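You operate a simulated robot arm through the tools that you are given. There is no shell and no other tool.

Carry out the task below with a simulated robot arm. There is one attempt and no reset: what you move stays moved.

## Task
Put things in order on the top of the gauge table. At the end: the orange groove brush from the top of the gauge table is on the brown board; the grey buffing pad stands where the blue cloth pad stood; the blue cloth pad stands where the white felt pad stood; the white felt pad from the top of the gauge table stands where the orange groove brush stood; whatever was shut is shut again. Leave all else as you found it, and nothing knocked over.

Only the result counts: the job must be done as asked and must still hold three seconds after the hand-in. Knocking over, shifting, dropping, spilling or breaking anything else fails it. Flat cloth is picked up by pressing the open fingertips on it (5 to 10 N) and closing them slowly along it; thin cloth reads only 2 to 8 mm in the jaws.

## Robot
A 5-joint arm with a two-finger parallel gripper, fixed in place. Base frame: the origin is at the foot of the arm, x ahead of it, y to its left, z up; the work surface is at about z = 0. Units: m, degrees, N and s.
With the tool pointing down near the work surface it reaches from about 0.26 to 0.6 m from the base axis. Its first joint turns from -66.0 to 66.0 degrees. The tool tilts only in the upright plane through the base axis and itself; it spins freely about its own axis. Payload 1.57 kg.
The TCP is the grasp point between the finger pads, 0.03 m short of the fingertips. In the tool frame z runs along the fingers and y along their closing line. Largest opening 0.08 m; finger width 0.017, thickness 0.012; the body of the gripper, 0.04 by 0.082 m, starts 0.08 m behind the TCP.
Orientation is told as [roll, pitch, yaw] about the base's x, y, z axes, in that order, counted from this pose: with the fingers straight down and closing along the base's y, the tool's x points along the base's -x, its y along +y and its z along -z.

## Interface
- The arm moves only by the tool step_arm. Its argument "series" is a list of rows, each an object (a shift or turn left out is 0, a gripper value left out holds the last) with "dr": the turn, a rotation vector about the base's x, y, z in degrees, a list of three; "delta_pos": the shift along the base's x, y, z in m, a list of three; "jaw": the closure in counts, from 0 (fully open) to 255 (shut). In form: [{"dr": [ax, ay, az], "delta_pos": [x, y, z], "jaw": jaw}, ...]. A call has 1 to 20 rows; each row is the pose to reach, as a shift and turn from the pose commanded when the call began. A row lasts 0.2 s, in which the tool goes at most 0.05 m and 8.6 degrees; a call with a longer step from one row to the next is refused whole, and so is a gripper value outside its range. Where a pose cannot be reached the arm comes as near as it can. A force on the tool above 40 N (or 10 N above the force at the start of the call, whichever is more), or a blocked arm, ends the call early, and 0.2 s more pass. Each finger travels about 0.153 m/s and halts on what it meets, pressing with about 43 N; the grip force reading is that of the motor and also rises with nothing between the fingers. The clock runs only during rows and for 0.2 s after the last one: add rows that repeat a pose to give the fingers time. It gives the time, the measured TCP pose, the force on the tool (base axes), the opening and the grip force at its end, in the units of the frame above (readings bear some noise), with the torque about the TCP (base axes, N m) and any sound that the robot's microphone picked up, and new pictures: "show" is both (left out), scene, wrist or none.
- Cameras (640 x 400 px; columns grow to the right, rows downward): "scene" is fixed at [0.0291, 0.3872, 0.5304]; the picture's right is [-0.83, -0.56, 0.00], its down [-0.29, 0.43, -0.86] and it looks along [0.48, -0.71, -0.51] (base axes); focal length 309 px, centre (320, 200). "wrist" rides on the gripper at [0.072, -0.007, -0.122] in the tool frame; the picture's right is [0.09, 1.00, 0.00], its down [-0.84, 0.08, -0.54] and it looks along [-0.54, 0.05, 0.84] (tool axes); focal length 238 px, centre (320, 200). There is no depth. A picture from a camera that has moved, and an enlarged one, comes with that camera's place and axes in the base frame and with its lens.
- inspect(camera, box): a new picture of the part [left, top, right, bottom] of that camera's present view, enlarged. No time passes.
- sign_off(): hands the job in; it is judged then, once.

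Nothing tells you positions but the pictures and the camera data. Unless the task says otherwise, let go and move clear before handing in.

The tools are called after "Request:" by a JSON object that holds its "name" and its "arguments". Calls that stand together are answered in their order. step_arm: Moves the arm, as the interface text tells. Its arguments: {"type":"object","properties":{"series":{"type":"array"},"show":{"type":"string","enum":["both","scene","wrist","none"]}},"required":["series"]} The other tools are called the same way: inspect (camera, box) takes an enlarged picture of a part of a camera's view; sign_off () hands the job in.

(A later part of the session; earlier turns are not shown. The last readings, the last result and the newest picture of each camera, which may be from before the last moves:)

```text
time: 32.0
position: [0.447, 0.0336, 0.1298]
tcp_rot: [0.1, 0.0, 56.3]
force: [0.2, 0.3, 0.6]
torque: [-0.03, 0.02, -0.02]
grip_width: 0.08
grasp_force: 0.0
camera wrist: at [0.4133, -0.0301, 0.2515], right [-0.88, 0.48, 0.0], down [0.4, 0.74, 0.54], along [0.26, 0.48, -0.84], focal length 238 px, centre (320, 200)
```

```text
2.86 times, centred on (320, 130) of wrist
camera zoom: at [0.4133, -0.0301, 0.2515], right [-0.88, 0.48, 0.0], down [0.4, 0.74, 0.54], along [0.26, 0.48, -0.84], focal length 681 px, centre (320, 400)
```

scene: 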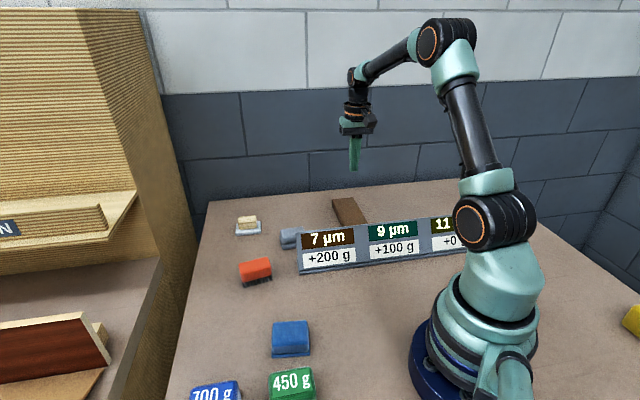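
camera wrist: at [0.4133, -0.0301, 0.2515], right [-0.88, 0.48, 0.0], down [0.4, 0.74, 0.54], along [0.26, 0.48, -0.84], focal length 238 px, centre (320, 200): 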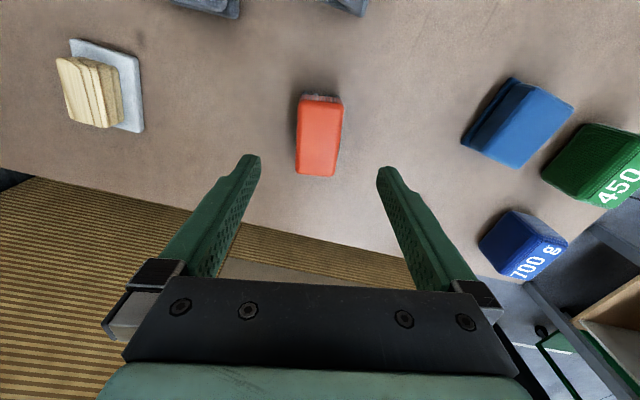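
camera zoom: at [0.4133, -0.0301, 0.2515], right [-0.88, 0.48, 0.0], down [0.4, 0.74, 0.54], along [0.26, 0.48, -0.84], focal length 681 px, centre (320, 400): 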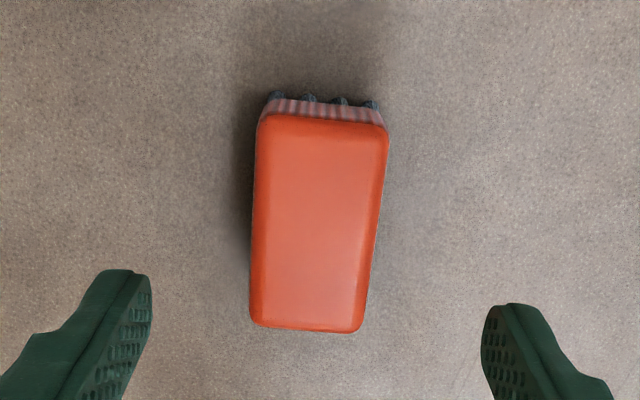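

Request:
{"name": "step_arm", "arguments": {"series": [{"delta_pos": [0, 0, -0.04]}, {"delta_pos": [0, 0, -0.07]}, {"delta_pos": [0, 0, -0.09]}, {"delta_pos": [0, 0, -0.097]}, {"delta_pos": [0, 0, -0.097]}, {"delta_pos": [0, 0, -0.097], "jaw": 80}, {"delta_pos": [0, 0, -0.097], "jaw": 160}, {"delta_pos": [0, 0, -0.097], "jaw": 255}, {"delta_pos": [0, 0, -0.097]}, {"delta_pos": [0, 0, -0.097]}]}}

```text
time: 34.2
position: [0.445, 0.0314, 0.0351]
tcp_rot: [-0.1, 0.0, 56.3]
force: [0.5, -0.4, 0.1]
torque: [-0.02, 0.0, -0.05]
grip_width: 0.0395
grasp_force: 43.3
camera wrist: at [0.4121, -0.0317, 0.1565], right [-0.88, 0.48, 0.0], down [0.4, 0.74, 0.54], along [0.26, 0.48, -0.84], focal length 238 px, centre (320, 200)
```

scene: 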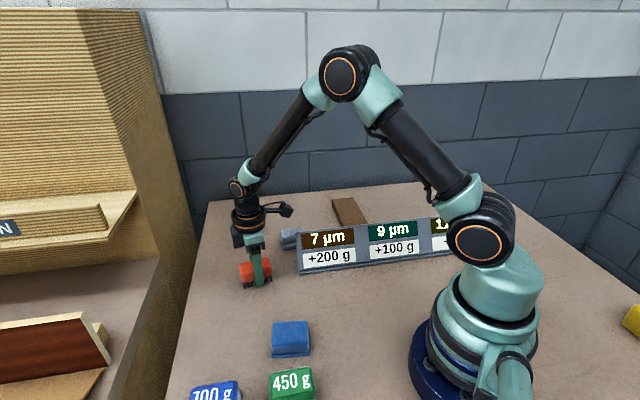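
wrist: 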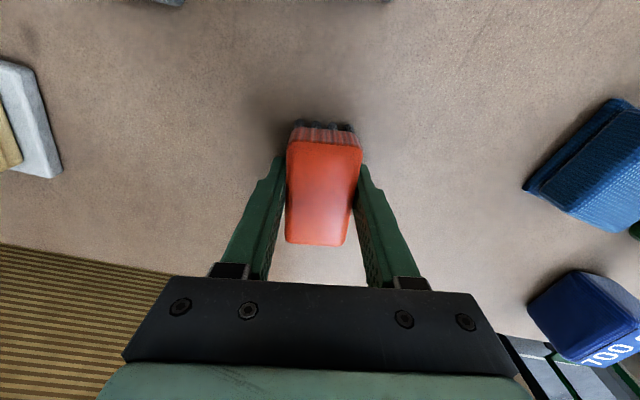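

Request:
{"name": "step_arm", "arguments": {"series": [{"delta_pos": [0, 0, 0.003]}, {"delta_pos": [0, 0, 0.006]}, {"delta_pos": [0, 0, 0.01]}]}}

```text
time: 35.0
position: [0.4465, 0.0316, 0.0449]
tcp_rot: [-0.1, -0.1, 56.3]
force: [0.6, 0.7, -0.4]
torque: [-0.01, 0.02, 0.01]
grip_width: 0.0396
grasp_force: 43.4
camera wrist: at [0.4132, -0.0323, 0.1674], right [-0.88, 0.48, 0.0], down [0.4, 0.74, 0.54], along [0.26, 0.48, -0.84], focal length 238 px, centre (320, 200)
```

scene: 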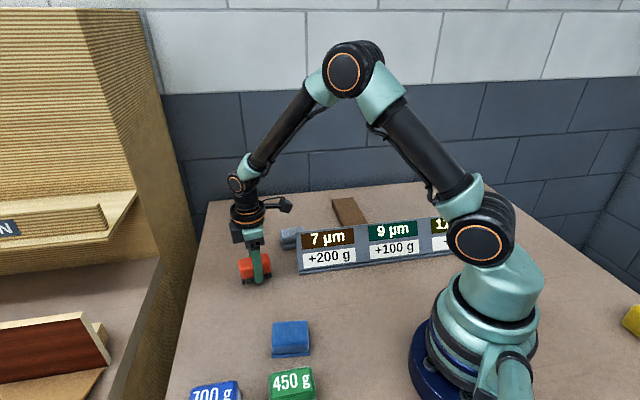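
wrist: 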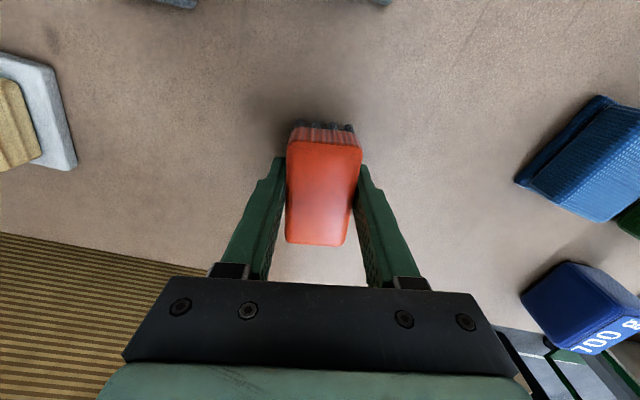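

The brush comes up with the gripper this time. I'll keep lifting gently and check along the way.

Request:
{"name": "step_arm", "arguments": {"series": [{"delta_pos": [0, 0, 0.005]}, {"delta_pos": [0, 0, 0.012]}, {"delta_pos": [0, 0, 0.022]}, {"delta_pos": [0, 0, 0.034]}, {"delta_pos": [0, 0, 0.048]}, {"delta_pos": [0, 0, 0.062]}, {"delta_pos": [0, 0, 0.078]}, {"delta_pos": [0, 0, 0.094]}, {"delta_pos": [0, 0, 0.11]}, {"delta_pos": [0, 0, 0.125]}, {"delta_pos": [0, 0, 0.135]}, {"delta_pos": [0, 0, 0.14]}]}}

```text
time: 37.6
position: [0.4466, 0.0322, 0.1833]
tcp_rot: [-0.1, 0.0, 56.3]
force: [0.4, 0.2, 0.1]
torque: [-0.04, -0.01, 0.03]
grip_width: 0.0393
grasp_force: 42.5
camera wrist: at [0.4133, -0.0318, 0.3053], right [-0.88, 0.48, 0.0], down [0.4, 0.74, 0.54], along [0.26, 0.48, -0.84], focal length 238 px, centre (320, 200)
```

scene: 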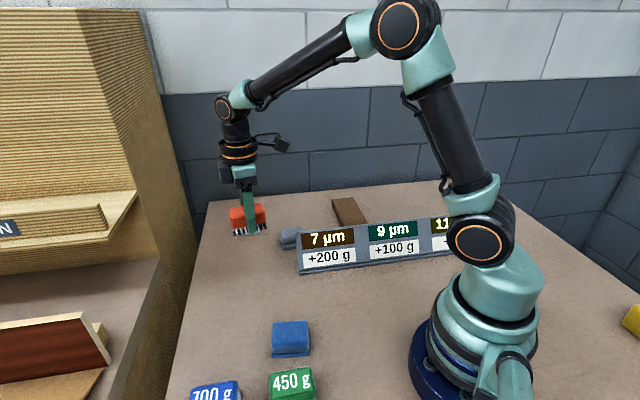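
wrist: 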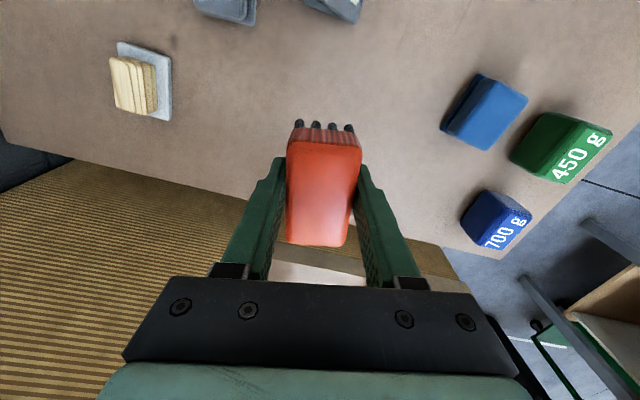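

The brush is held firmly and lifted. I'll carry it slowly to above the board.

Request:
{"name": "step_arm", "arguments": {"series": [{"dr": [0, 0, -3], "delta_pos": [-0.001, -0.008, 0.0]}, {"dr": [0, 0, -8], "delta_pos": [-0.003, -0.02, 0.0]}, {"dr": [0, 0, -13], "delta_pos": [-0.006, -0.036, 0.0]}, {"dr": [0, 0, -19], "delta_pos": [-0.009, -0.054, 0.0]}, {"dr": [0, 0, -25], "delta_pos": [-0.012, -0.073, 0.0]}, {"dr": [0, 0, -31], "delta_pos": [-0.016, -0.092, 0.0]}, {"dr": [0, 0, -37], "delta_pos": [-0.02, -0.111, 0.0]}, {"dr": [0, 0, -43], "delta_pos": [-0.024, -0.13, 0.0]}, {"dr": [0, 0, -49], "delta_pos": [-0.028, -0.149, 0.0]}, {"dr": [0, 0, -55], "delta_pos": [-0.032, -0.168, 0.0]}, {"dr": [0, 0, -61], "delta_pos": [-0.036, -0.188, 0.0]}, {"dr": [0, 0, -67], "delta_pos": [-0.039, -0.208, 0.0]}, {"dr": [0, 0, -73], "delta_pos": [-0.042, -0.228, 0.0]}, {"dr": [0, 0, -79], "delta_pos": [-0.045, -0.248, 0.0]}, {"dr": [0, 0, -85], "delta_pos": [-0.048, -0.268, 0.0]}, {"dr": [0, 0, -91], "delta_pos": [-0.051, -0.288, 0.0]}, {"dr": [0, 0, -96], "delta_pos": [-0.054, -0.308, 0.0]}, {"dr": [0, 0, -100], "delta_pos": [-0.057, -0.324, 0.0]}, {"dr": [0, 0, -101.3], "delta_pos": [-0.059, -0.335, 0.0]}, {"dr": [0, 0, -101.3], "delta_pos": [-0.059, -0.3377, 0.0]}]}}

```text
time: 41.8
position: [0.3869, -0.3039, 0.1852]
tcp_rot: [0.0, 0.0, -45.0]
force: [-1.0, 0.7, -0.9]
torque: [0.02, 0.0, 0.0]
grip_width: 0.0394
grasp_force: 42.3
camera wrist: at [0.3327, -0.2586, 0.3064], right [0.64, 0.77, 0.0], down [0.65, -0.54, 0.54], along [0.42, -0.35, -0.84], focal length 238 px, centre (320, 200)
```

scene: 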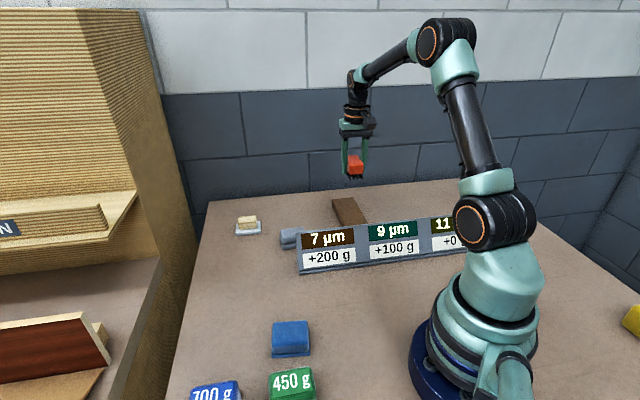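
wrist: 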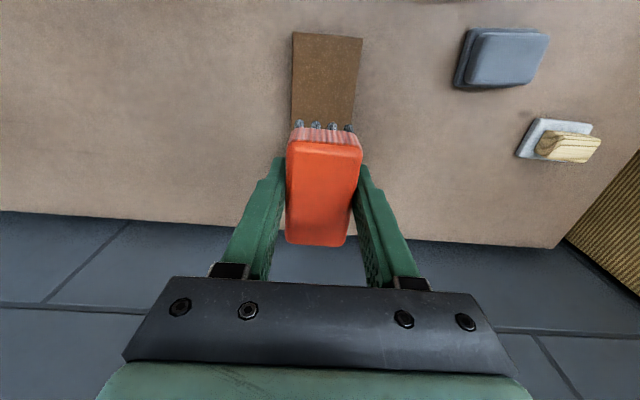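

Request:
{"name": "step_arm", "arguments": {"series": [{"delta_pos": [0, -0.001, -0.015]}, {"delta_pos": [0, -0.002, -0.04]}, {"delta_pos": [0, -0.002, -0.065]}, {"delta_pos": [0, -0.002, -0.09]}, {"delta_pos": [0, -0.002, -0.108]}, {"delta_pos": [0, -0.002, -0.117]}, {"delta_pos": [0, -0.002, -0.117]}]}}

Request:
{"name": "inspect", "arguments": {"camera": "scene", "box": [300, 130, 420, 230]}}

```text
time: 43.4
position: [0.3869, -0.3072, 0.0662]
tcp_rot: [0.0, 0.0, -45.0]
force: [0.0, -0.5, -1.0]
torque: [0.03, 0.02, -0.02]
grip_width: 0.0395
grasp_force: 43.3
camera wrist: at [0.332, -0.2616, 0.1877], right [0.64, 0.77, 0.0], down [0.65, -0.54, 0.54], along [0.42, -0.35, -0.84], focal length 238 px, centre (320, 200)
```

scene: 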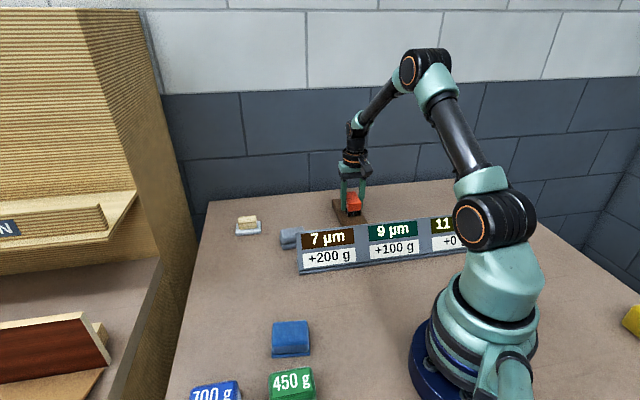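
wrist: 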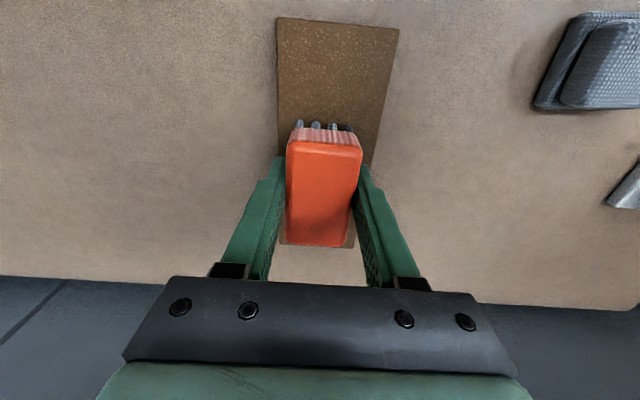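

```text
4.00 times, centred on (360, 180) of scene
camera zoom: at [0.0291, 0.3872, 0.5304], right [-0.83, -0.56, 0.0], down [-0.29, 0.43, -0.86], along [0.48, -0.71, -0.51], focal length 1236 px, centre (160, 280)
```

zoom: 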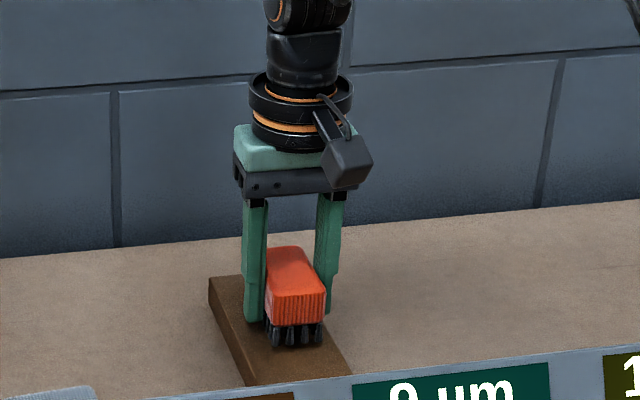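

Request:
{"name": "step_arm", "arguments": {"series": [{"delta_pos": [0, 0, -0.002]}, {"delta_pos": [0, 0, -0.004]}, {"delta_pos": [0, 0, -0.005]}], "show": "none"}}

Request:
{"name": "inspect", "arguments": {"camera": "scene", "box": [320, 180, 380, 230]}}

```text
time: 44.2
position: [0.3862, -0.3073, 0.0621]
tcp_rot: [0.0, -0.1, -45.0]
force: [0.6, 0.1, -0.4]
torque: [-0.02, 0.01, 0.03]
grip_width: 0.0393
grasp_force: 42.8
```

```text
8.00 times, centred on (350, 205) of scene
camera zoom: at [0.0291, 0.3872, 0.5304], right [-0.83, -0.56, 0.0], down [-0.29, 0.43, -0.86], along [0.48, -0.71, -0.51], focal length 2473 px, centre (80, 160)
```

zoom: 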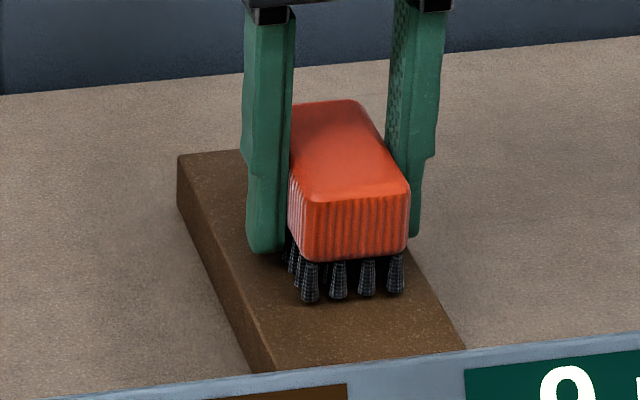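

Request:
{"name": "step_arm", "arguments": {"series": [{"delta_pos": [0, 0, -0.0015]}, {"delta_pos": [0, 0, -0.003]}], "show": "none"}}

Request:
{"name": "inspect", "arguments": {"camera": "scene", "box": [320, 180, 380, 230]}}

```text
time: 44.8
position: [0.3876, -0.3067, 0.0574]
tcp_rot: [0.0, 0.0, -45.0]
force: [-0.4, -0.1, -1.0]
torque: [-0.01, 0.0, 0.02]
grip_width: 0.0391
grasp_force: 43.0
```

```text
8.00 times, centred on (350, 205) of scene
camera zoom: at [0.0291, 0.3872, 0.5304], right [-0.83, -0.56, 0.0], down [-0.29, 0.43, -0.86], along [0.48, -0.71, -0.51], focal length 2473 px, centre (80, 160)
```

zoom: 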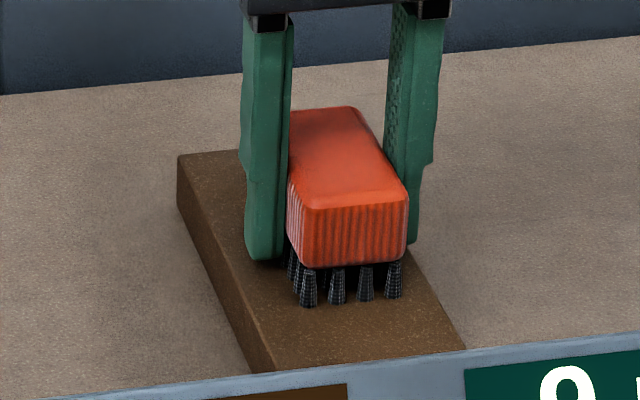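

Request:
{"name": "step_arm", "arguments": {"series": [{"delta_pos": [0, 0, -0.001]}, {"delta_pos": [0, 0, -0.002]}], "show": "none"}}

```text
time: 45.4
position: [0.3883, -0.3088, 0.0575]
tcp_rot: [0.1, -0.2, -45.1]
force: [-16.3, 7.5, 36.9]
torque: [0.22, 0.52, -0.01]
grip_width: 0.0394
grasp_force: 42.9
```

Contact is made. I'll ease back about 1.5 mm to relieve the force and then open slowly.

Request:
{"name": "step_arm", "arguments": {"series": [{"delta_pos": [0, 0, 0.001]}, {"delta_pos": [0, 0, 0.0015]}], "show": "none"}}

```text
time: 46.0
position: [0.3883, -0.308, 0.0582]
tcp_rot: [-0.1, -0.2, -45.0]
force: [-4.3, 3.8, 29.4]
torque: [0.46, 0.43, -0.04]
grip_width: 0.0393
grasp_force: 42.8
```

Request:
{"name": "step_arm", "arguments": {"series": [{"delta_pos": [0, 0, 0.001]}, {"delta_pos": [0, 0, 0.0015]}], "show": "none"}}

```text
time: 46.6
position: [0.3894, -0.3072, 0.0574]
tcp_rot: [0.0, -0.2, -45.0]
force: [1.8, -2.3, 4.6]
torque: [-0.21, -0.15, -0.05]
grip_width: 0.0395
grasp_force: 42.7
```

Request:
{"name": "step_arm", "arguments": {"series": [{"jaw": 115}, {"jaw": 100}, {"jaw": 85}, {"jaw": 70}, {"jaw": 70}]}}

Request:
{"name": "inspect", "arguments": {"camera": "scene", "box": [320, 180, 380, 230]}}

```text
time: 47.8
position: [0.388, -0.3074, 0.0598]
tcp_rot: [0.0, -0.1, -45.0]
force: [0.5, 0.1, -0.8]
torque: [-0.03, 0.03, 0.02]
grip_width: 0.0579
grasp_force: 0.1
camera wrist: at [0.3339, -0.2619, 0.1814], right [0.64, 0.77, 0.0], down [0.65, -0.54, 0.54], along [0.42, -0.35, -0.84], focal length 238 px, centre (320, 200)
```

scene: 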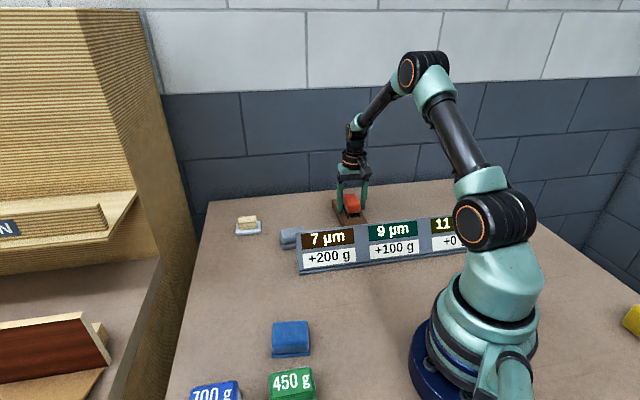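
wrist: 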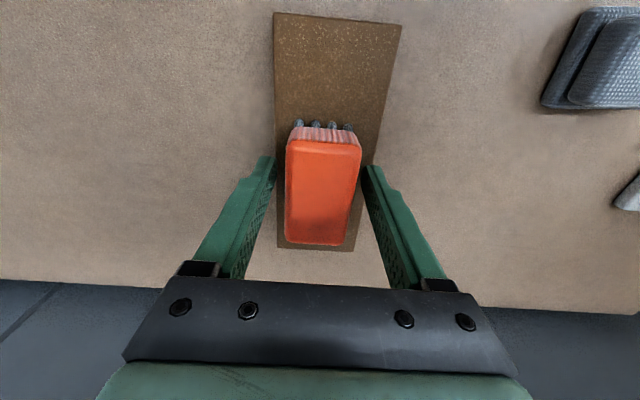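

```text
8.00 times, centred on (350, 205) of scene
camera zoom: at [0.0291, 0.3872, 0.5304], right [-0.83, -0.56, 0.0], down [-0.29, 0.43, -0.86], along [0.48, -0.71, -0.51], focal length 2473 px, centre (80, 160)
```

zoom: 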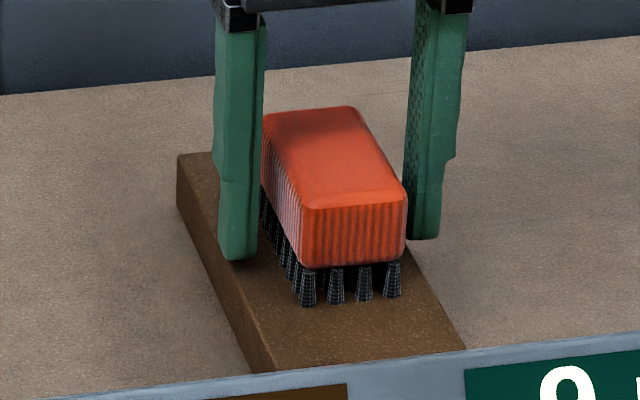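

The brush stands on the board and the fingers are clear. I'll rise, then swing toward the white pad and turn the fingers to match its handle.

Request:
{"name": "step_arm", "arguments": {"series": [{"delta_pos": [0, 0, 0.015]}, {"delta_pos": [0, 0, 0.04]}, {"delta_pos": [0, 0, 0.08]}, {"delta_pos": [0, 0, 0.12], "jaw": 0}, {"delta_pos": [0, 0, 0.14]}, {"delta_pos": [0, 0, 0.14]}], "show": "wrist"}}

Request:
{"name": "step_arm", "arguments": {"series": [{"dr": [0, 0, 8], "delta_pos": [0.01, 0.02, 0.0]}, {"dr": [0, 0, 16], "delta_pos": [0.02, 0.04, 0.0]}, {"dr": [0, 0, 24], "delta_pos": [0.03, 0.06, 0.0]}, {"dr": [0, 0, 32], "delta_pos": [0.04, 0.08, 0.0]}, {"dr": [0, 0, 40], "delta_pos": [0.05, 0.1, 0.0]}, {"dr": [0, 0, 48], "delta_pos": [0.06, 0.12, 0.0]}, {"dr": [0, 0, 56], "delta_pos": [0.07, 0.14, -0.01]}, {"dr": [0, 0, 64], "delta_pos": [0.08, 0.16, -0.02]}, {"dr": [0, 0, 72], "delta_pos": [0.09, 0.18, -0.03]}, {"dr": [0, 0, 80], "delta_pos": [0.1, 0.2, -0.04]}, {"dr": [0, 0, 88], "delta_pos": [0.11, 0.22, -0.05]}, {"dr": [0, 0, 90.8], "delta_pos": [0.112, 0.228, -0.05]}, {"dr": [0, 0, 90.8], "delta_pos": [0.112, 0.228, -0.05]}]}}

```text
time: 49.2
position: [0.3916, -0.3065, 0.1994]
tcp_rot: [0.0, -0.1, -45.0]
force: [0.9, -0.2, 0.2]
torque: [-0.02, 0.03, 0.0]
grip_width: 0.08
grasp_force: 0.1
camera wrist: at [0.3369, -0.2613, 0.3213], right [0.64, 0.77, 0.0], down [0.65, -0.54, 0.54], along [0.42, -0.35, -0.84], focal length 238 px, centre (320, 200)
```

wrist: 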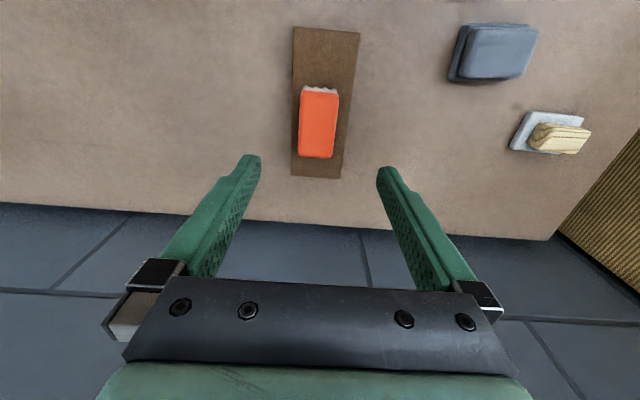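

```text
time: 52.0
position: [0.4993, -0.0771, 0.1496]
tcp_rot: [0.0, 0.0, 45.9]
force: [1.0, -0.5, 0.3]
torque: [0.01, -0.02, 0.01]
grip_width: 0.0802
grasp_force: 0.1
camera wrist: at [0.4561, -0.1347, 0.2715], right [-0.78, 0.63, 0.0], down [0.53, 0.65, 0.54], along [0.34, 0.42, -0.84], focal length 238 px, centre (320, 200)
```

scene: 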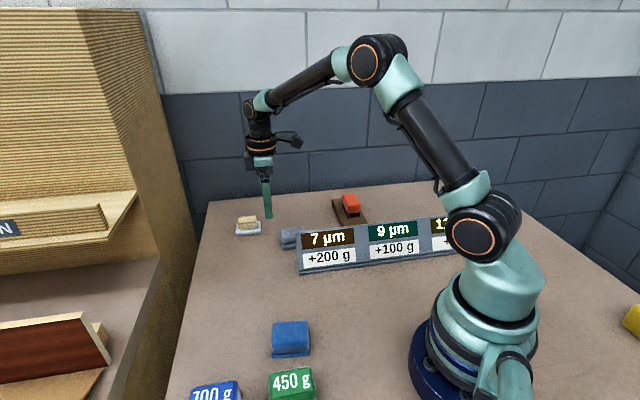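
wrist: 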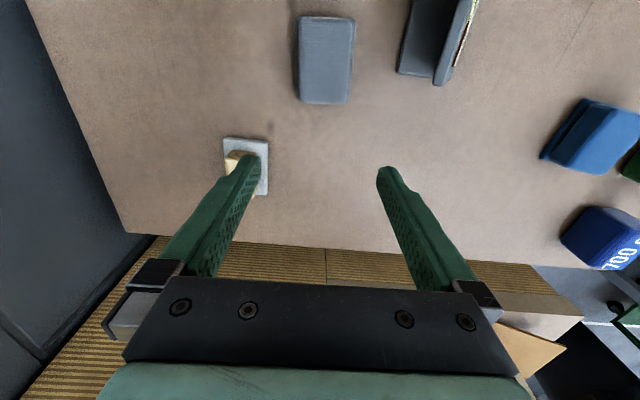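

Now I'll tilt 4° outward and move over the white pad at z≈0.11.

Request:
{"name": "step_arm", "arguments": {"series": [{"dr": [-0.31, -1.98, 0], "delta_pos": [0.02, -0.004, -0.015]}, {"dr": [-0.619, -3.952, 0], "delta_pos": [0.045, -0.008, -0.03]}, {"dr": [-0.619, -3.952, 0], "delta_pos": [0.07, -0.012, -0.04]}, {"dr": [-0.619, -3.952, 0], "delta_pos": [0.09, -0.015, -0.04]}, {"dr": [-0.619, -3.952, 0], "delta_pos": [0.101, -0.0168, -0.04]}, {"dr": [-0.619, -3.952, 0], "delta_pos": [0.101, -0.0168, -0.04]}]}}

Request:
{"name": "inspect", "arguments": {"camera": "wrist", "box": [230, 80, 410, 220]}}

```text
time: 53.4
position: [0.6013, -0.0952, 0.1081]
tcp_rot: [-3.2, -2.3, 46.0]
force: [-0.8, -0.3, 1.0]
torque: [-0.02, 0.02, -0.03]
grip_width: 0.08
grasp_force: 0.0
camera wrist: at [0.548, -0.1506, 0.2284], right [-0.78, 0.63, -0.06], down [0.49, 0.66, 0.57], along [0.4, 0.41, -0.82], focal length 238 px, centre (320, 200)
```

scene: 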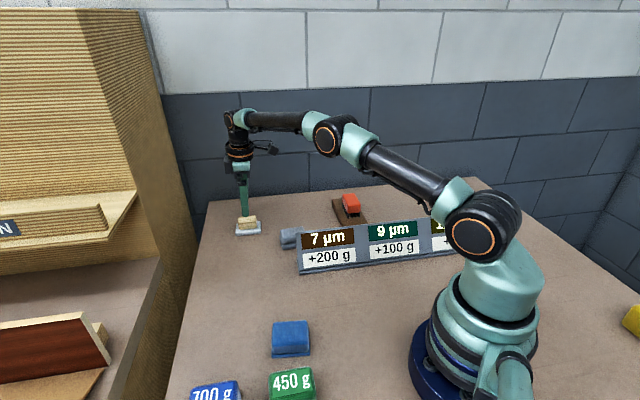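
wrist: 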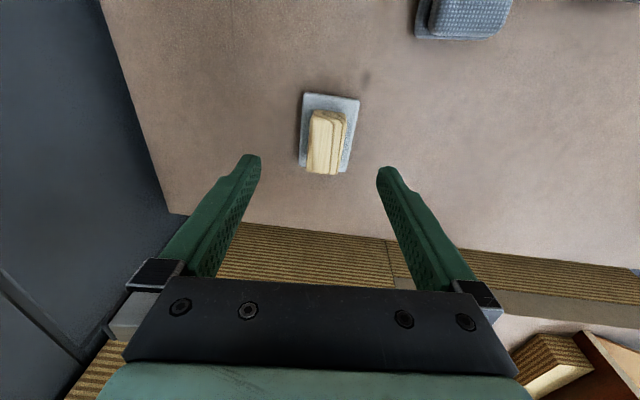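

```text
2.86 times, centred on (320, 150) of wrist
camera zoom: at [0.548, -0.1506, 0.2284], right [-0.78, 0.63, -0.06], down [0.49, 0.66, 0.57], along [0.4, 0.41, -0.82], focal length 681 px, centre (320, 343)
```

zoom: 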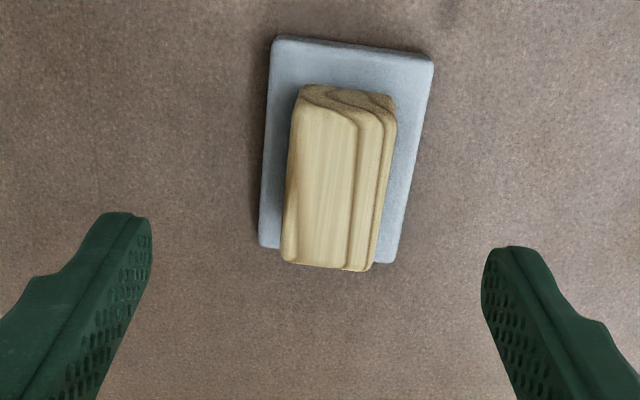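

I'm centred over the handle. I'll descend to z≈0.047, so the tips stay above the white base, and close gently.

Request:
{"name": "step_arm", "arguments": {"series": [{"delta_pos": [0, 0, -0.02]}, {"delta_pos": [0, 0, -0.04]}, {"delta_pos": [0, 0, -0.055]}, {"delta_pos": [0, 0, -0.061]}, {"delta_pos": [0, 0, -0.061]}]}}

Request:
{"name": "inspect", "arguments": {"camera": "scene", "box": [215, 190, 285, 250]}}

```text
time: 54.6
position: [0.6009, -0.0972, 0.0481]
tcp_rot: [-3.3, -2.3, 45.8]
force: [1.0, -0.1, 0.9]
torque: [-0.03, -0.01, 0.01]
grip_width: 0.0798
grasp_force: 0.1
camera wrist: at [0.5481, -0.1506, 0.1677], right [-0.78, 0.63, -0.06], down [0.49, 0.66, 0.57], along [0.4, 0.41, -0.82], focal length 238 px, centre (320, 200)
```

scene: 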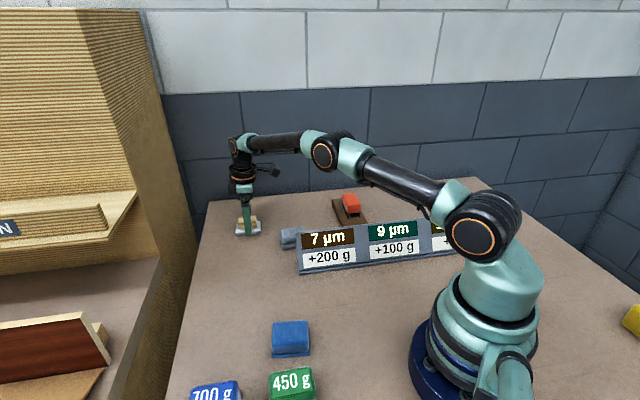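
wrist: 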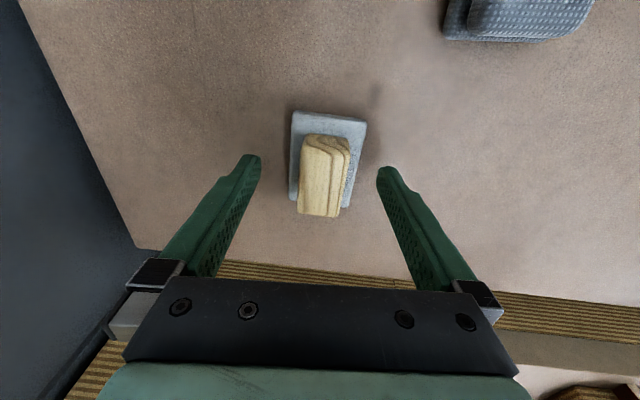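

```text
6.67 times, centred on (250, 220) of scene
camera zoom: at [0.0291, 0.3872, 0.5304], right [-0.83, -0.56, 0.0], down [-0.29, 0.43, -0.86], along [0.48, -0.71, -0.51], focal length 2060 px, centre (787, 67)
```

zoom: 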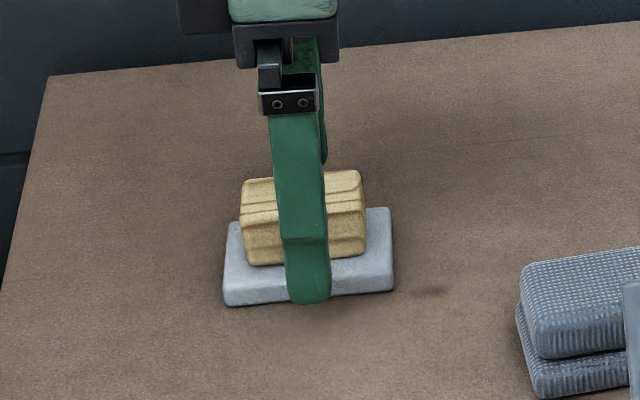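

Request:
{"name": "step_arm", "arguments": {"series": [{"jaw": 60}, {"jaw": 120}, {"jaw": 170}, {"jaw": 255}, {"jaw": 255}, {"jaw": 255}]}}

Request:
{"name": "inspect", "arguments": {"camera": "scene", "box": [215, 190, 285, 250]}}

```text
time: 56.0
position: [0.6018, -0.095, 0.0488]
tcp_rot: [-3.3, -2.3, 45.8]
force: [-2.9, 2.2, 8.1]
torque: [0.24, 0.31, -0.02]
grip_width: 0.029
grasp_force: 38.9
camera wrist: at [0.5482, -0.1506, 0.1683], right [-0.78, 0.63, -0.06], down [0.49, 0.66, 0.57], along [0.4, 0.41, -0.82], focal length 238 px, centre (320, 200)
```

scene: 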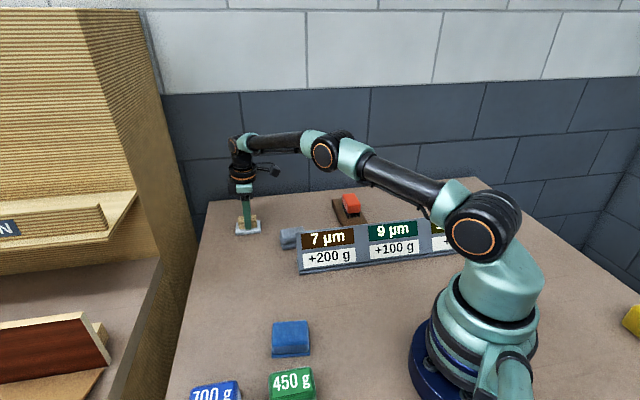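
wrist: 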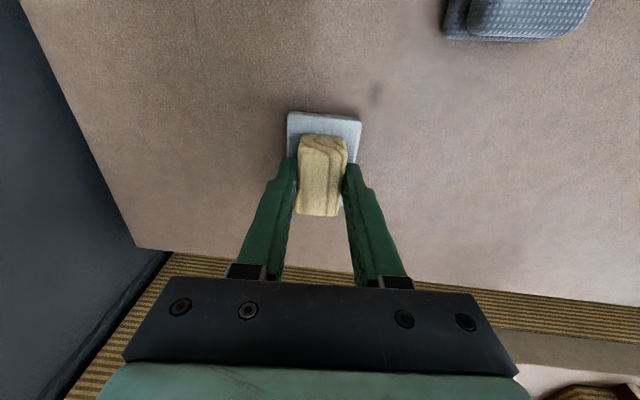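

```text
6.67 times, centred on (250, 220) of scene
camera zoom: at [0.0291, 0.3872, 0.5304], right [-0.83, -0.56, 0.0], down [-0.29, 0.43, -0.86], along [0.48, -0.71, -0.51], focal length 2060 px, centre (787, 67)
```

zoom: 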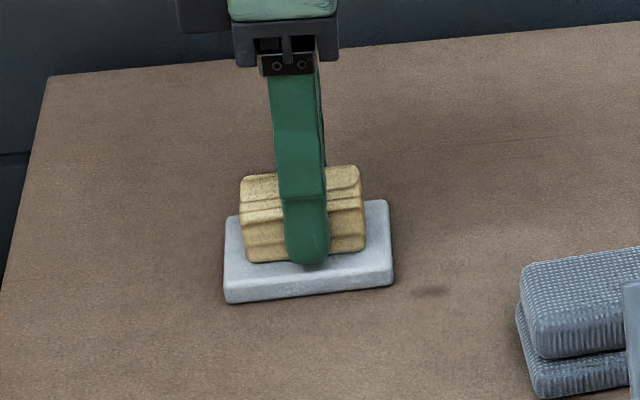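

Request:
{"name": "step_arm", "arguments": {"series": [{"delta_pos": [0, 0, 0.003]}, {"delta_pos": [0, 0, 0.008]}, {"delta_pos": [0, 0, 0.014]}, {"delta_pos": [0, 0, 0.022]}, {"delta_pos": [0, 0, 0.032]}, {"delta_pos": [0, 0, 0.042]}, {"delta_pos": [0, 0, 0.052]}, {"delta_pos": [0, 0, 0.058]}, {"delta_pos": [0, 0, 0.058]}]}}

```text
time: 58.0
position: [0.6033, -0.0935, 0.106]
tcp_rot: [-3.4, -2.3, 46.1]
force: [-0.5, 1.1, -0.6]
torque: [0.01, 0.01, 0.0]
grip_width: 0.0288
grasp_force: 38.6
camera wrist: at [0.5499, -0.149, 0.2262], right [-0.78, 0.63, -0.06], down [0.49, 0.66, 0.57], along [0.4, 0.41, -0.82], focal length 238 px, centre (320, 200)
```

scene: 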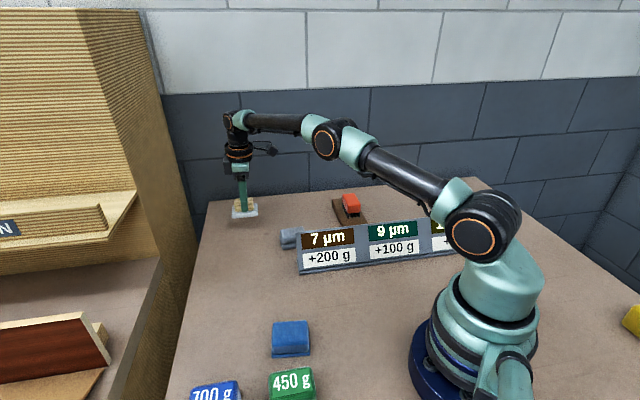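
wrist: 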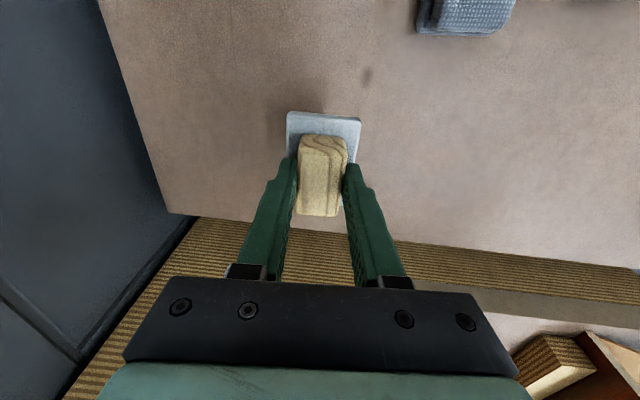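

The white pad is held. I'll carry it to the brush's old place while undoing the tilt.

Request:
{"name": "step_arm", "arguments": {"series": [{"delta_pos": [-0.006, 0.004, 0.0]}, {"delta_pos": [-0.016, 0.012, 0.002]}, {"dr": [0.1, 0.66, 0], "delta_pos": [-0.03, 0.023, 0.004]}, {"dr": [0.2, 1.32, 0], "delta_pos": [-0.045, 0.036, 0.006]}, {"dr": [0.31, 1.98, 0], "delta_pos": [-0.06, 0.049, 0.006]}, {"dr": [0.413, 2.635, 0], "delta_pos": [-0.075, 0.061, 0.006]}, {"dr": [0.516, 3.29, 0], "delta_pos": [-0.09, 0.074, 0.006]}, {"dr": [0.619, 3.952, 0], "delta_pos": [-0.105, 0.086, 0.006]}, {"dr": [0.619, 3.952, 0], "delta_pos": [-0.12, 0.098, 0.006]}, {"dr": [0.619, 3.952, 0], "delta_pos": [-0.135, 0.11, 0.006]}, {"dr": [0.619, 3.952, 0], "delta_pos": [-0.147, 0.12, 0.006]}, {"dr": [0.619, 3.952, 0], "delta_pos": [-0.1545, 0.1275, 0.006]}, {"dr": [0.619, 3.952, 0], "delta_pos": [-0.1545, 0.1275, 0.006]}], "show": "wrist"}}

Request:
{"name": "step_arm", "arguments": {"series": [{"dr": [0, 0, 3]}, {"dr": [0, 0, 7]}, {"dr": [0, 0, 10.5]}, {"dr": [0, 0, 10.5]}]}}

```text
time: 60.8
position: [0.4468, 0.0322, 0.1112]
tcp_rot: [0.0, 0.0, 45.9]
force: [-0.9, -0.4, -0.5]
torque: [0.04, -0.03, 0.02]
grip_width: 0.029
grasp_force: 38.7
camera wrist: at [0.4029, -0.0245, 0.2333], right [-0.78, 0.63, 0.0], down [0.53, 0.65, 0.54], along [0.34, 0.42, -0.84], focal length 238 px, centre (320, 200)
```

wrist: 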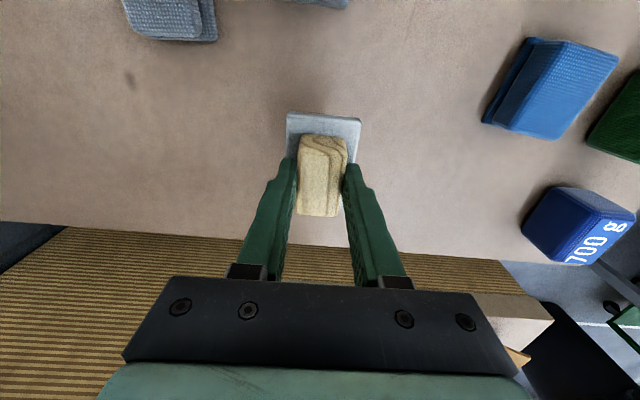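

```text
time: 61.8
position: [0.4465, 0.0311, 0.1128]
tcp_rot: [-0.1, 0.0, 56.4]
force: [-0.1, 0.3, -1.0]
torque: [0.02, -0.02, 0.01]
grip_width: 0.029
grasp_force: 38.7
camera wrist: at [0.413, -0.0318, 0.2344], right [-0.88, 0.47, 0.0], down [0.4, 0.74, 0.54], along [0.26, 0.48, -0.84], focal length 238 px, centre (320, 200)
```

scene: 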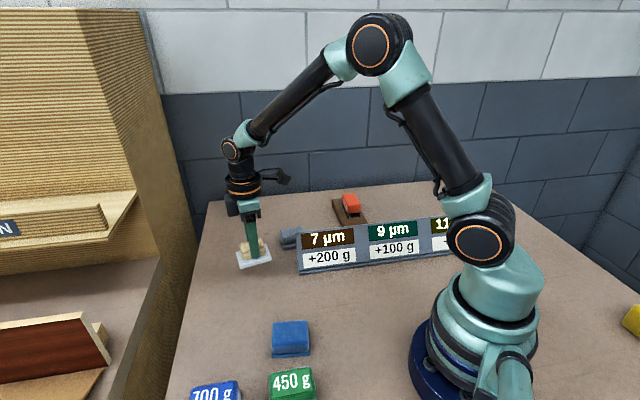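
wrist: 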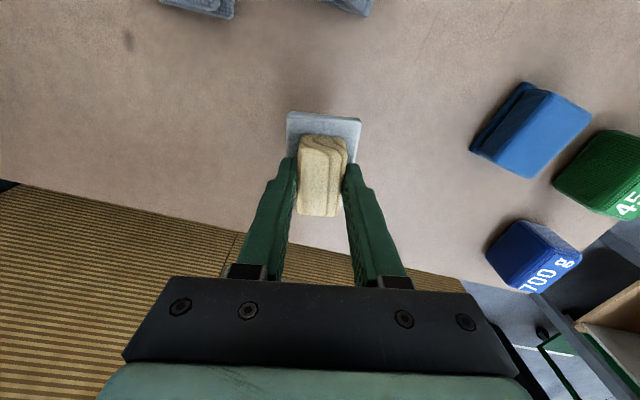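

Request:
{"name": "step_arm", "arguments": {"series": [{"delta_pos": [0.0005, 0.0005, -0.01]}, {"delta_pos": [0.001, 0.001, -0.03]}, {"delta_pos": [0.001, 0.0013, -0.045]}, {"delta_pos": [0.001, 0.0013, -0.055]}, {"delta_pos": [0.001, 0.0013, -0.058]}, {"delta_pos": [0.001, 0.0013, -0.06]}], "show": "none"}}

Request:
{"name": "inspect", "arguments": {"camera": "scene", "box": [220, 220, 290, 290]}}

```text
time: 63.2
position: [0.4482, 0.0334, 0.0523]
tcp_rot: [0.0, 0.0, 56.4]
force: [-0.4, -0.5, -0.8]
torque: [-0.02, -0.04, 0.03]
grip_width: 0.029
grasp_force: 38.0
```

```text
5.71 times, centred on (255, 255) of scene
camera zoom: at [0.0291, 0.3872, 0.5304], right [-0.83, -0.56, 0.0], down [-0.29, 0.43, -0.86], along [0.48, -0.71, -0.51], focal length 1766 px, centre (691, -114)
```

zoom: 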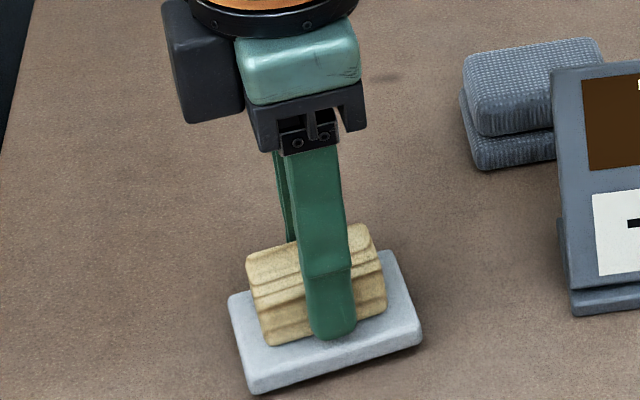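

Request:
{"name": "step_arm", "arguments": {"series": [{"delta_pos": [0, 0, -0.001]}, {"delta_pos": [0, 0, -0.002]}], "show": "none"}}

```text
time: 63.8
position: [0.4491, 0.0311, 0.0514]
tcp_rot: [0.0, 0.0, 56.3]
force: [-0.2, -0.3, -0.9]
torque: [-0.04, -0.01, 0.02]
grip_width: 0.0289
grasp_force: 39.3
```

Request:
{"name": "step_arm", "arguments": {"series": [{"delta_pos": [0, 0, -0.001]}, {"delta_pos": [0, 0, -0.002]}], "show": "none"}}

```text
time: 64.4
position: [0.4494, 0.032, 0.0486]
tcp_rot: [-0.1, -0.1, 56.3]
force: [-3.2, -0.4, 9.8]
torque: [0.27, -0.05, 0.01]
grip_width: 0.0288
grasp_force: 38.8
```

The pad is on the table. I'll open slowly and rise.

Request:
{"name": "step_arm", "arguments": {"series": [{"jaw": 155}, {"jaw": 145}, {"jaw": 130}, {"jaw": 100}, {"jaw": 60}, {"jaw": 60}], "show": "wrist"}}

Request:
{"name": "inspect", "arguments": {"camera": "scene", "box": [220, 220, 290, 290]}}

Request:
{"name": "step_arm", "arguments": {"series": [{"delta_pos": [0, 0, 0.015]}, {"delta_pos": [0, 0, 0.04], "jaw": 0}, {"delta_pos": [0, 0, 0.07]}, {"delta_pos": [0, 0, 0.09]}, {"delta_pos": [0, 0, 0.09]}]}}

Request:
{"name": "inspect", "arguments": {"camera": "wrist", "box": [240, 60, 400, 200]}}

```text
time: 65.8
position: [0.4487, 0.0323, 0.0486]
tcp_rot: [0.0, 0.0, 56.4]
force: [0.2, -0.2, 0.6]
torque: [0.0, 0.0, -0.02]
grip_width: 0.061
grasp_force: 0.0
camera wrist: at [0.4147, -0.0314, 0.1708], right [-0.88, 0.48, 0.0], down [0.4, 0.74, 0.54], along [0.26, 0.48, -0.84], focal length 238 px, centre (320, 200)
```

wrist: 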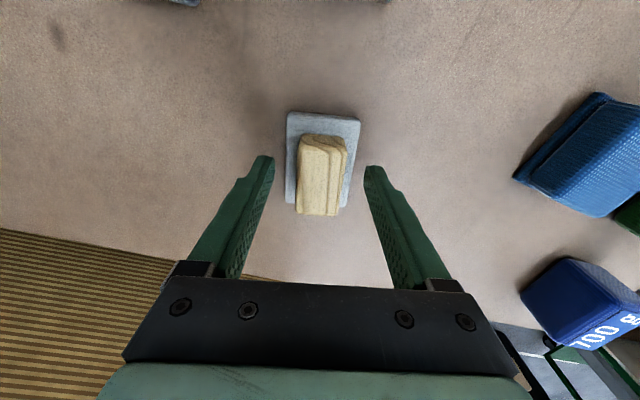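

```text
5.71 times, centred on (255, 255) of scene
camera zoom: at [0.0291, 0.3872, 0.5304], right [-0.83, -0.56, 0.0], down [-0.29, 0.43, -0.86], along [0.48, -0.71, -0.51], focal length 1766 px, centre (691, -114)
```

zoom: 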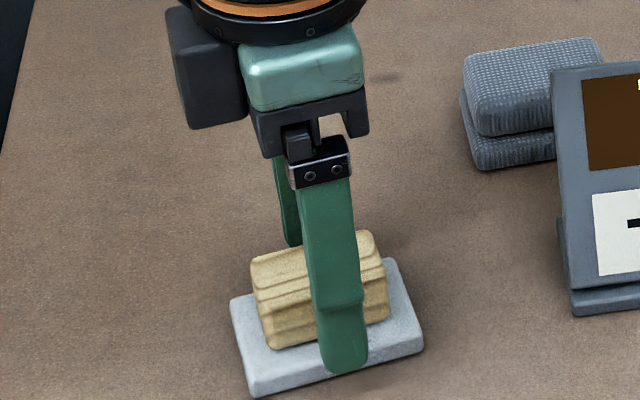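

```text
time: 67.0
position: [0.4478, 0.033, 0.1373]
tcp_rot: [0.0, -0.1, 56.3]
force: [-0.2, -0.3, -0.5]
torque: [-0.01, 0.01, -0.03]
grip_width: 0.0802
grasp_force: 0.0
camera wrist: at [0.4137, -0.0303, 0.2593], right [-0.88, 0.48, 0.0], down [0.4, 0.74, 0.54], along [0.26, 0.48, -0.84], focal length 238 px, centre (320, 200)
```

scene: 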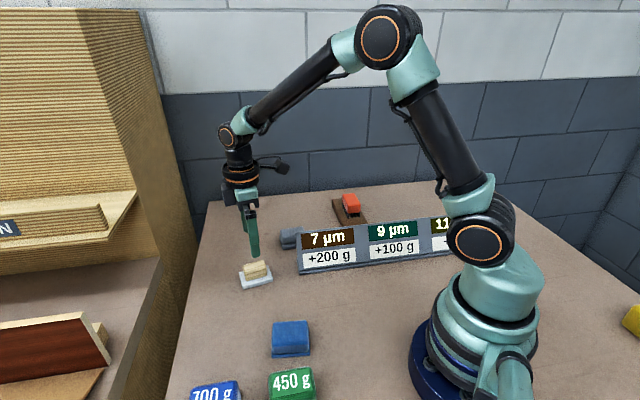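
wrist: 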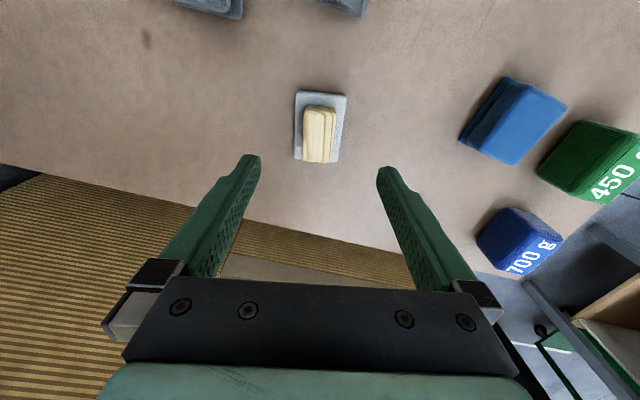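

```text
2.86 times, centred on (320, 130) of wrist
camera zoom: at [0.4137, -0.0303, 0.2593], right [-0.88, 0.48, 0.0], down [0.4, 0.74, 0.54], along [0.26, 0.48, -0.84], focal length 681 px, centre (320, 400)
```

zoom: 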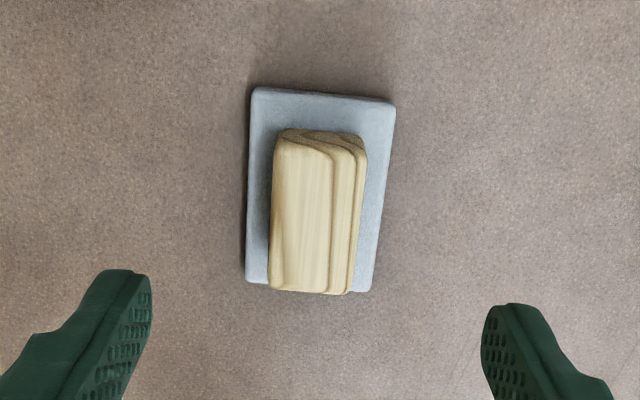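

The white pad is at the brush's old spot, within about 2 mm. Next I'll move over the blue pad and measure.

Request:
{"name": "step_arm", "arguments": {"series": [{"dr": [0, 0, 0], "delta_pos": [-0.01, 0.005, 0.02]}, {"dr": [0, 0, -4], "delta_pos": [-0.04, 0.02, 0.03]}, {"dr": [0, 0, -8], "delta_pos": [-0.07, 0.035, 0.03]}, {"dr": [0, 0, -12], "delta_pos": [-0.1, 0.05, 0.03]}, {"dr": [0, 0, -16.3], "delta_pos": [-0.13, 0.065, 0.03]}, {"dr": [0, 0, -16.3], "delta_pos": [-0.16, 0.08, 0.02]}, {"dr": [0, 0, -16.3], "delta_pos": [-0.1738, 0.085, 0.0]}, {"dr": [0, 0, -16.3], "delta_pos": [-0.1738, 0.085, 0.0]}]}}

Request:
{"name": "inspect", "arguments": {"camera": "wrist", "box": [220, 40, 420, 200]}}

```text
time: 68.8
position: [0.2711, 0.1178, 0.1388]
tcp_rot: [0.0, -0.1, 40.0]
force: [0.3, -1.1, -0.7]
torque: [-0.03, -0.01, 0.01]
grip_width: 0.0799
grasp_force: 0.0
camera wrist: at [0.2219, 0.0662, 0.2607], right [-0.71, 0.7, 0.0], down [0.59, 0.6, 0.54], along [0.38, 0.39, -0.84], focal length 238 px, centre (320, 200)
```

scene: 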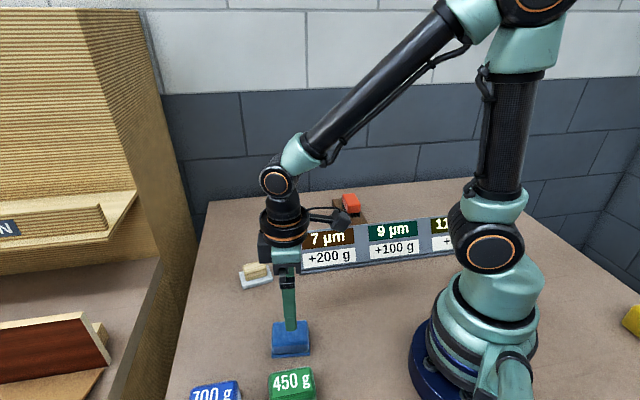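
wrist: 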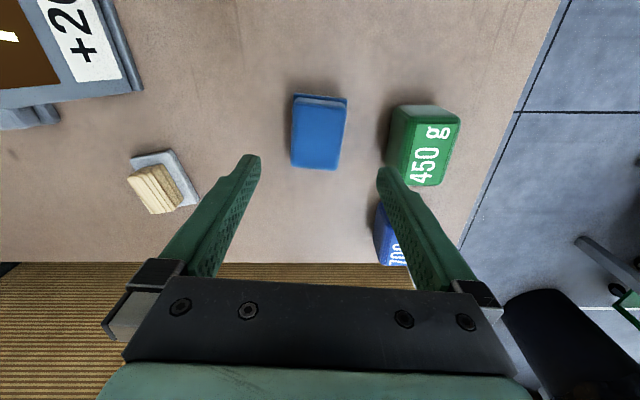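

```text
2.50 times, centred on (320, 120) of wrist
camera zoom: at [0.2219, 0.0662, 0.2607], right [-0.71, 0.7, 0.0], down [0.59, 0.6, 0.54], along [0.38, 0.39, -0.84], focal length 596 px, centre (320, 400)
```

zoom: 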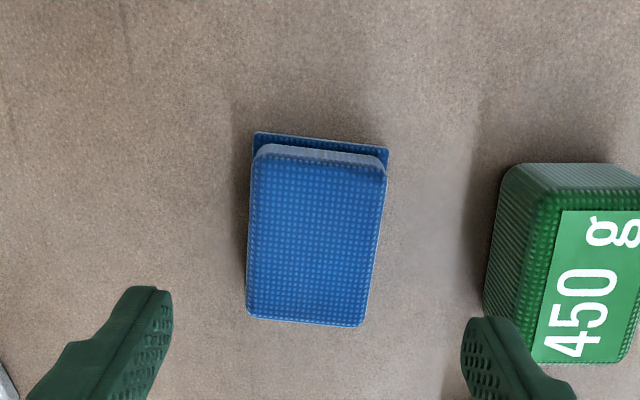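

The blue pad is centred to within 3 mm. I'll tilt 4° in the radial plane, to match the tilt needed at the far spot, then descend and grip.

Request:
{"name": "step_arm", "arguments": {"series": [{"dr": [0.78, -1.84, 0], "delta_pos": [0.0016, -0.0016, 0.0]}, {"dr": [1.563, -3.682, 0], "delta_pos": [0.0016, -0.0016, -0.02]}, {"dr": [1.563, -3.682, 0], "delta_pos": [0.0016, -0.0016, -0.045]}, {"dr": [1.563, -3.682, 0], "delta_pos": [0.0016, -0.0016, -0.07]}, {"dr": [1.563, -3.682, 0], "delta_pos": [0.0016, -0.0016, -0.088]}, {"dr": [1.563, -3.682, 0], "delta_pos": [0.0016, -0.0016, -0.095]}, {"dr": [1.563, -3.682, 0], "delta_pos": [0.0016, -0.0016, -0.095]}]}}

Request:
{"name": "inspect", "arguments": {"camera": "scene", "box": [245, 280, 345, 370]}}

```text
time: 70.4
position: [0.2728, 0.1152, 0.0417]
tcp_rot: [-1.2, -3.8, 40.1]
force: [0.1, 0.7, 0.5]
torque: [0.04, -0.03, -0.03]
grip_width: 0.0799
grasp_force: 0.0
camera wrist: at [0.2167, 0.0607, 0.1592], right [-0.71, 0.7, -0.03], down [0.55, 0.58, 0.6], along [0.43, 0.41, -0.8], focal length 238 px, centre (320, 200)
```

scene: 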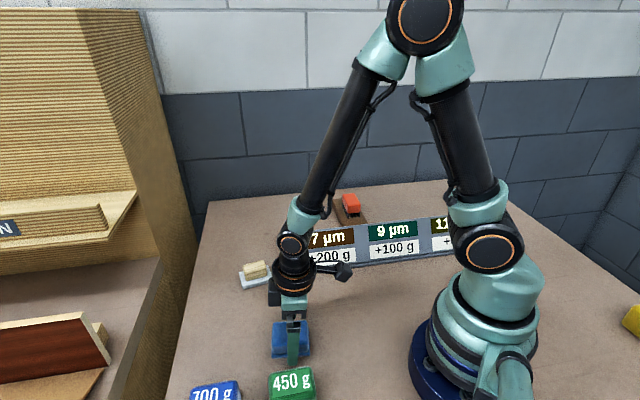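
wrist: 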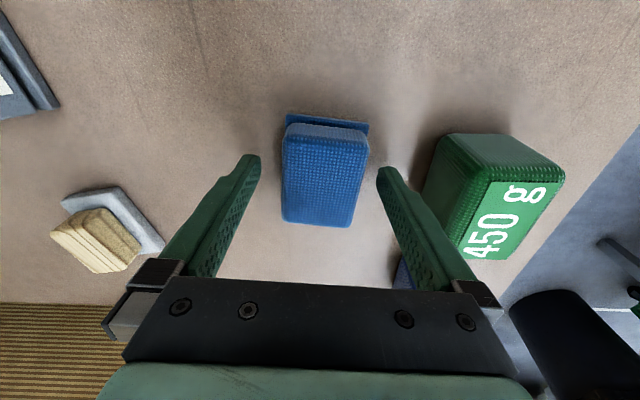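

```text
4.44 times, centred on (295, 325) of scene
camera zoom: at [0.0291, 0.3872, 0.5304], right [-0.83, -0.56, 0.0], down [-0.29, 0.43, -0.86], along [0.48, -0.71, -0.51], focal length 1374 px, centre (431, -356)
```

zoom: 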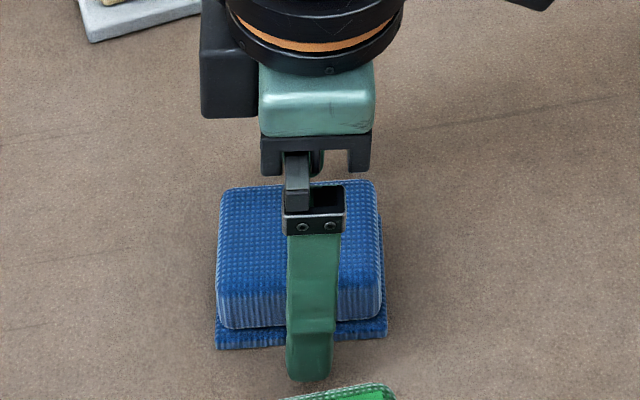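

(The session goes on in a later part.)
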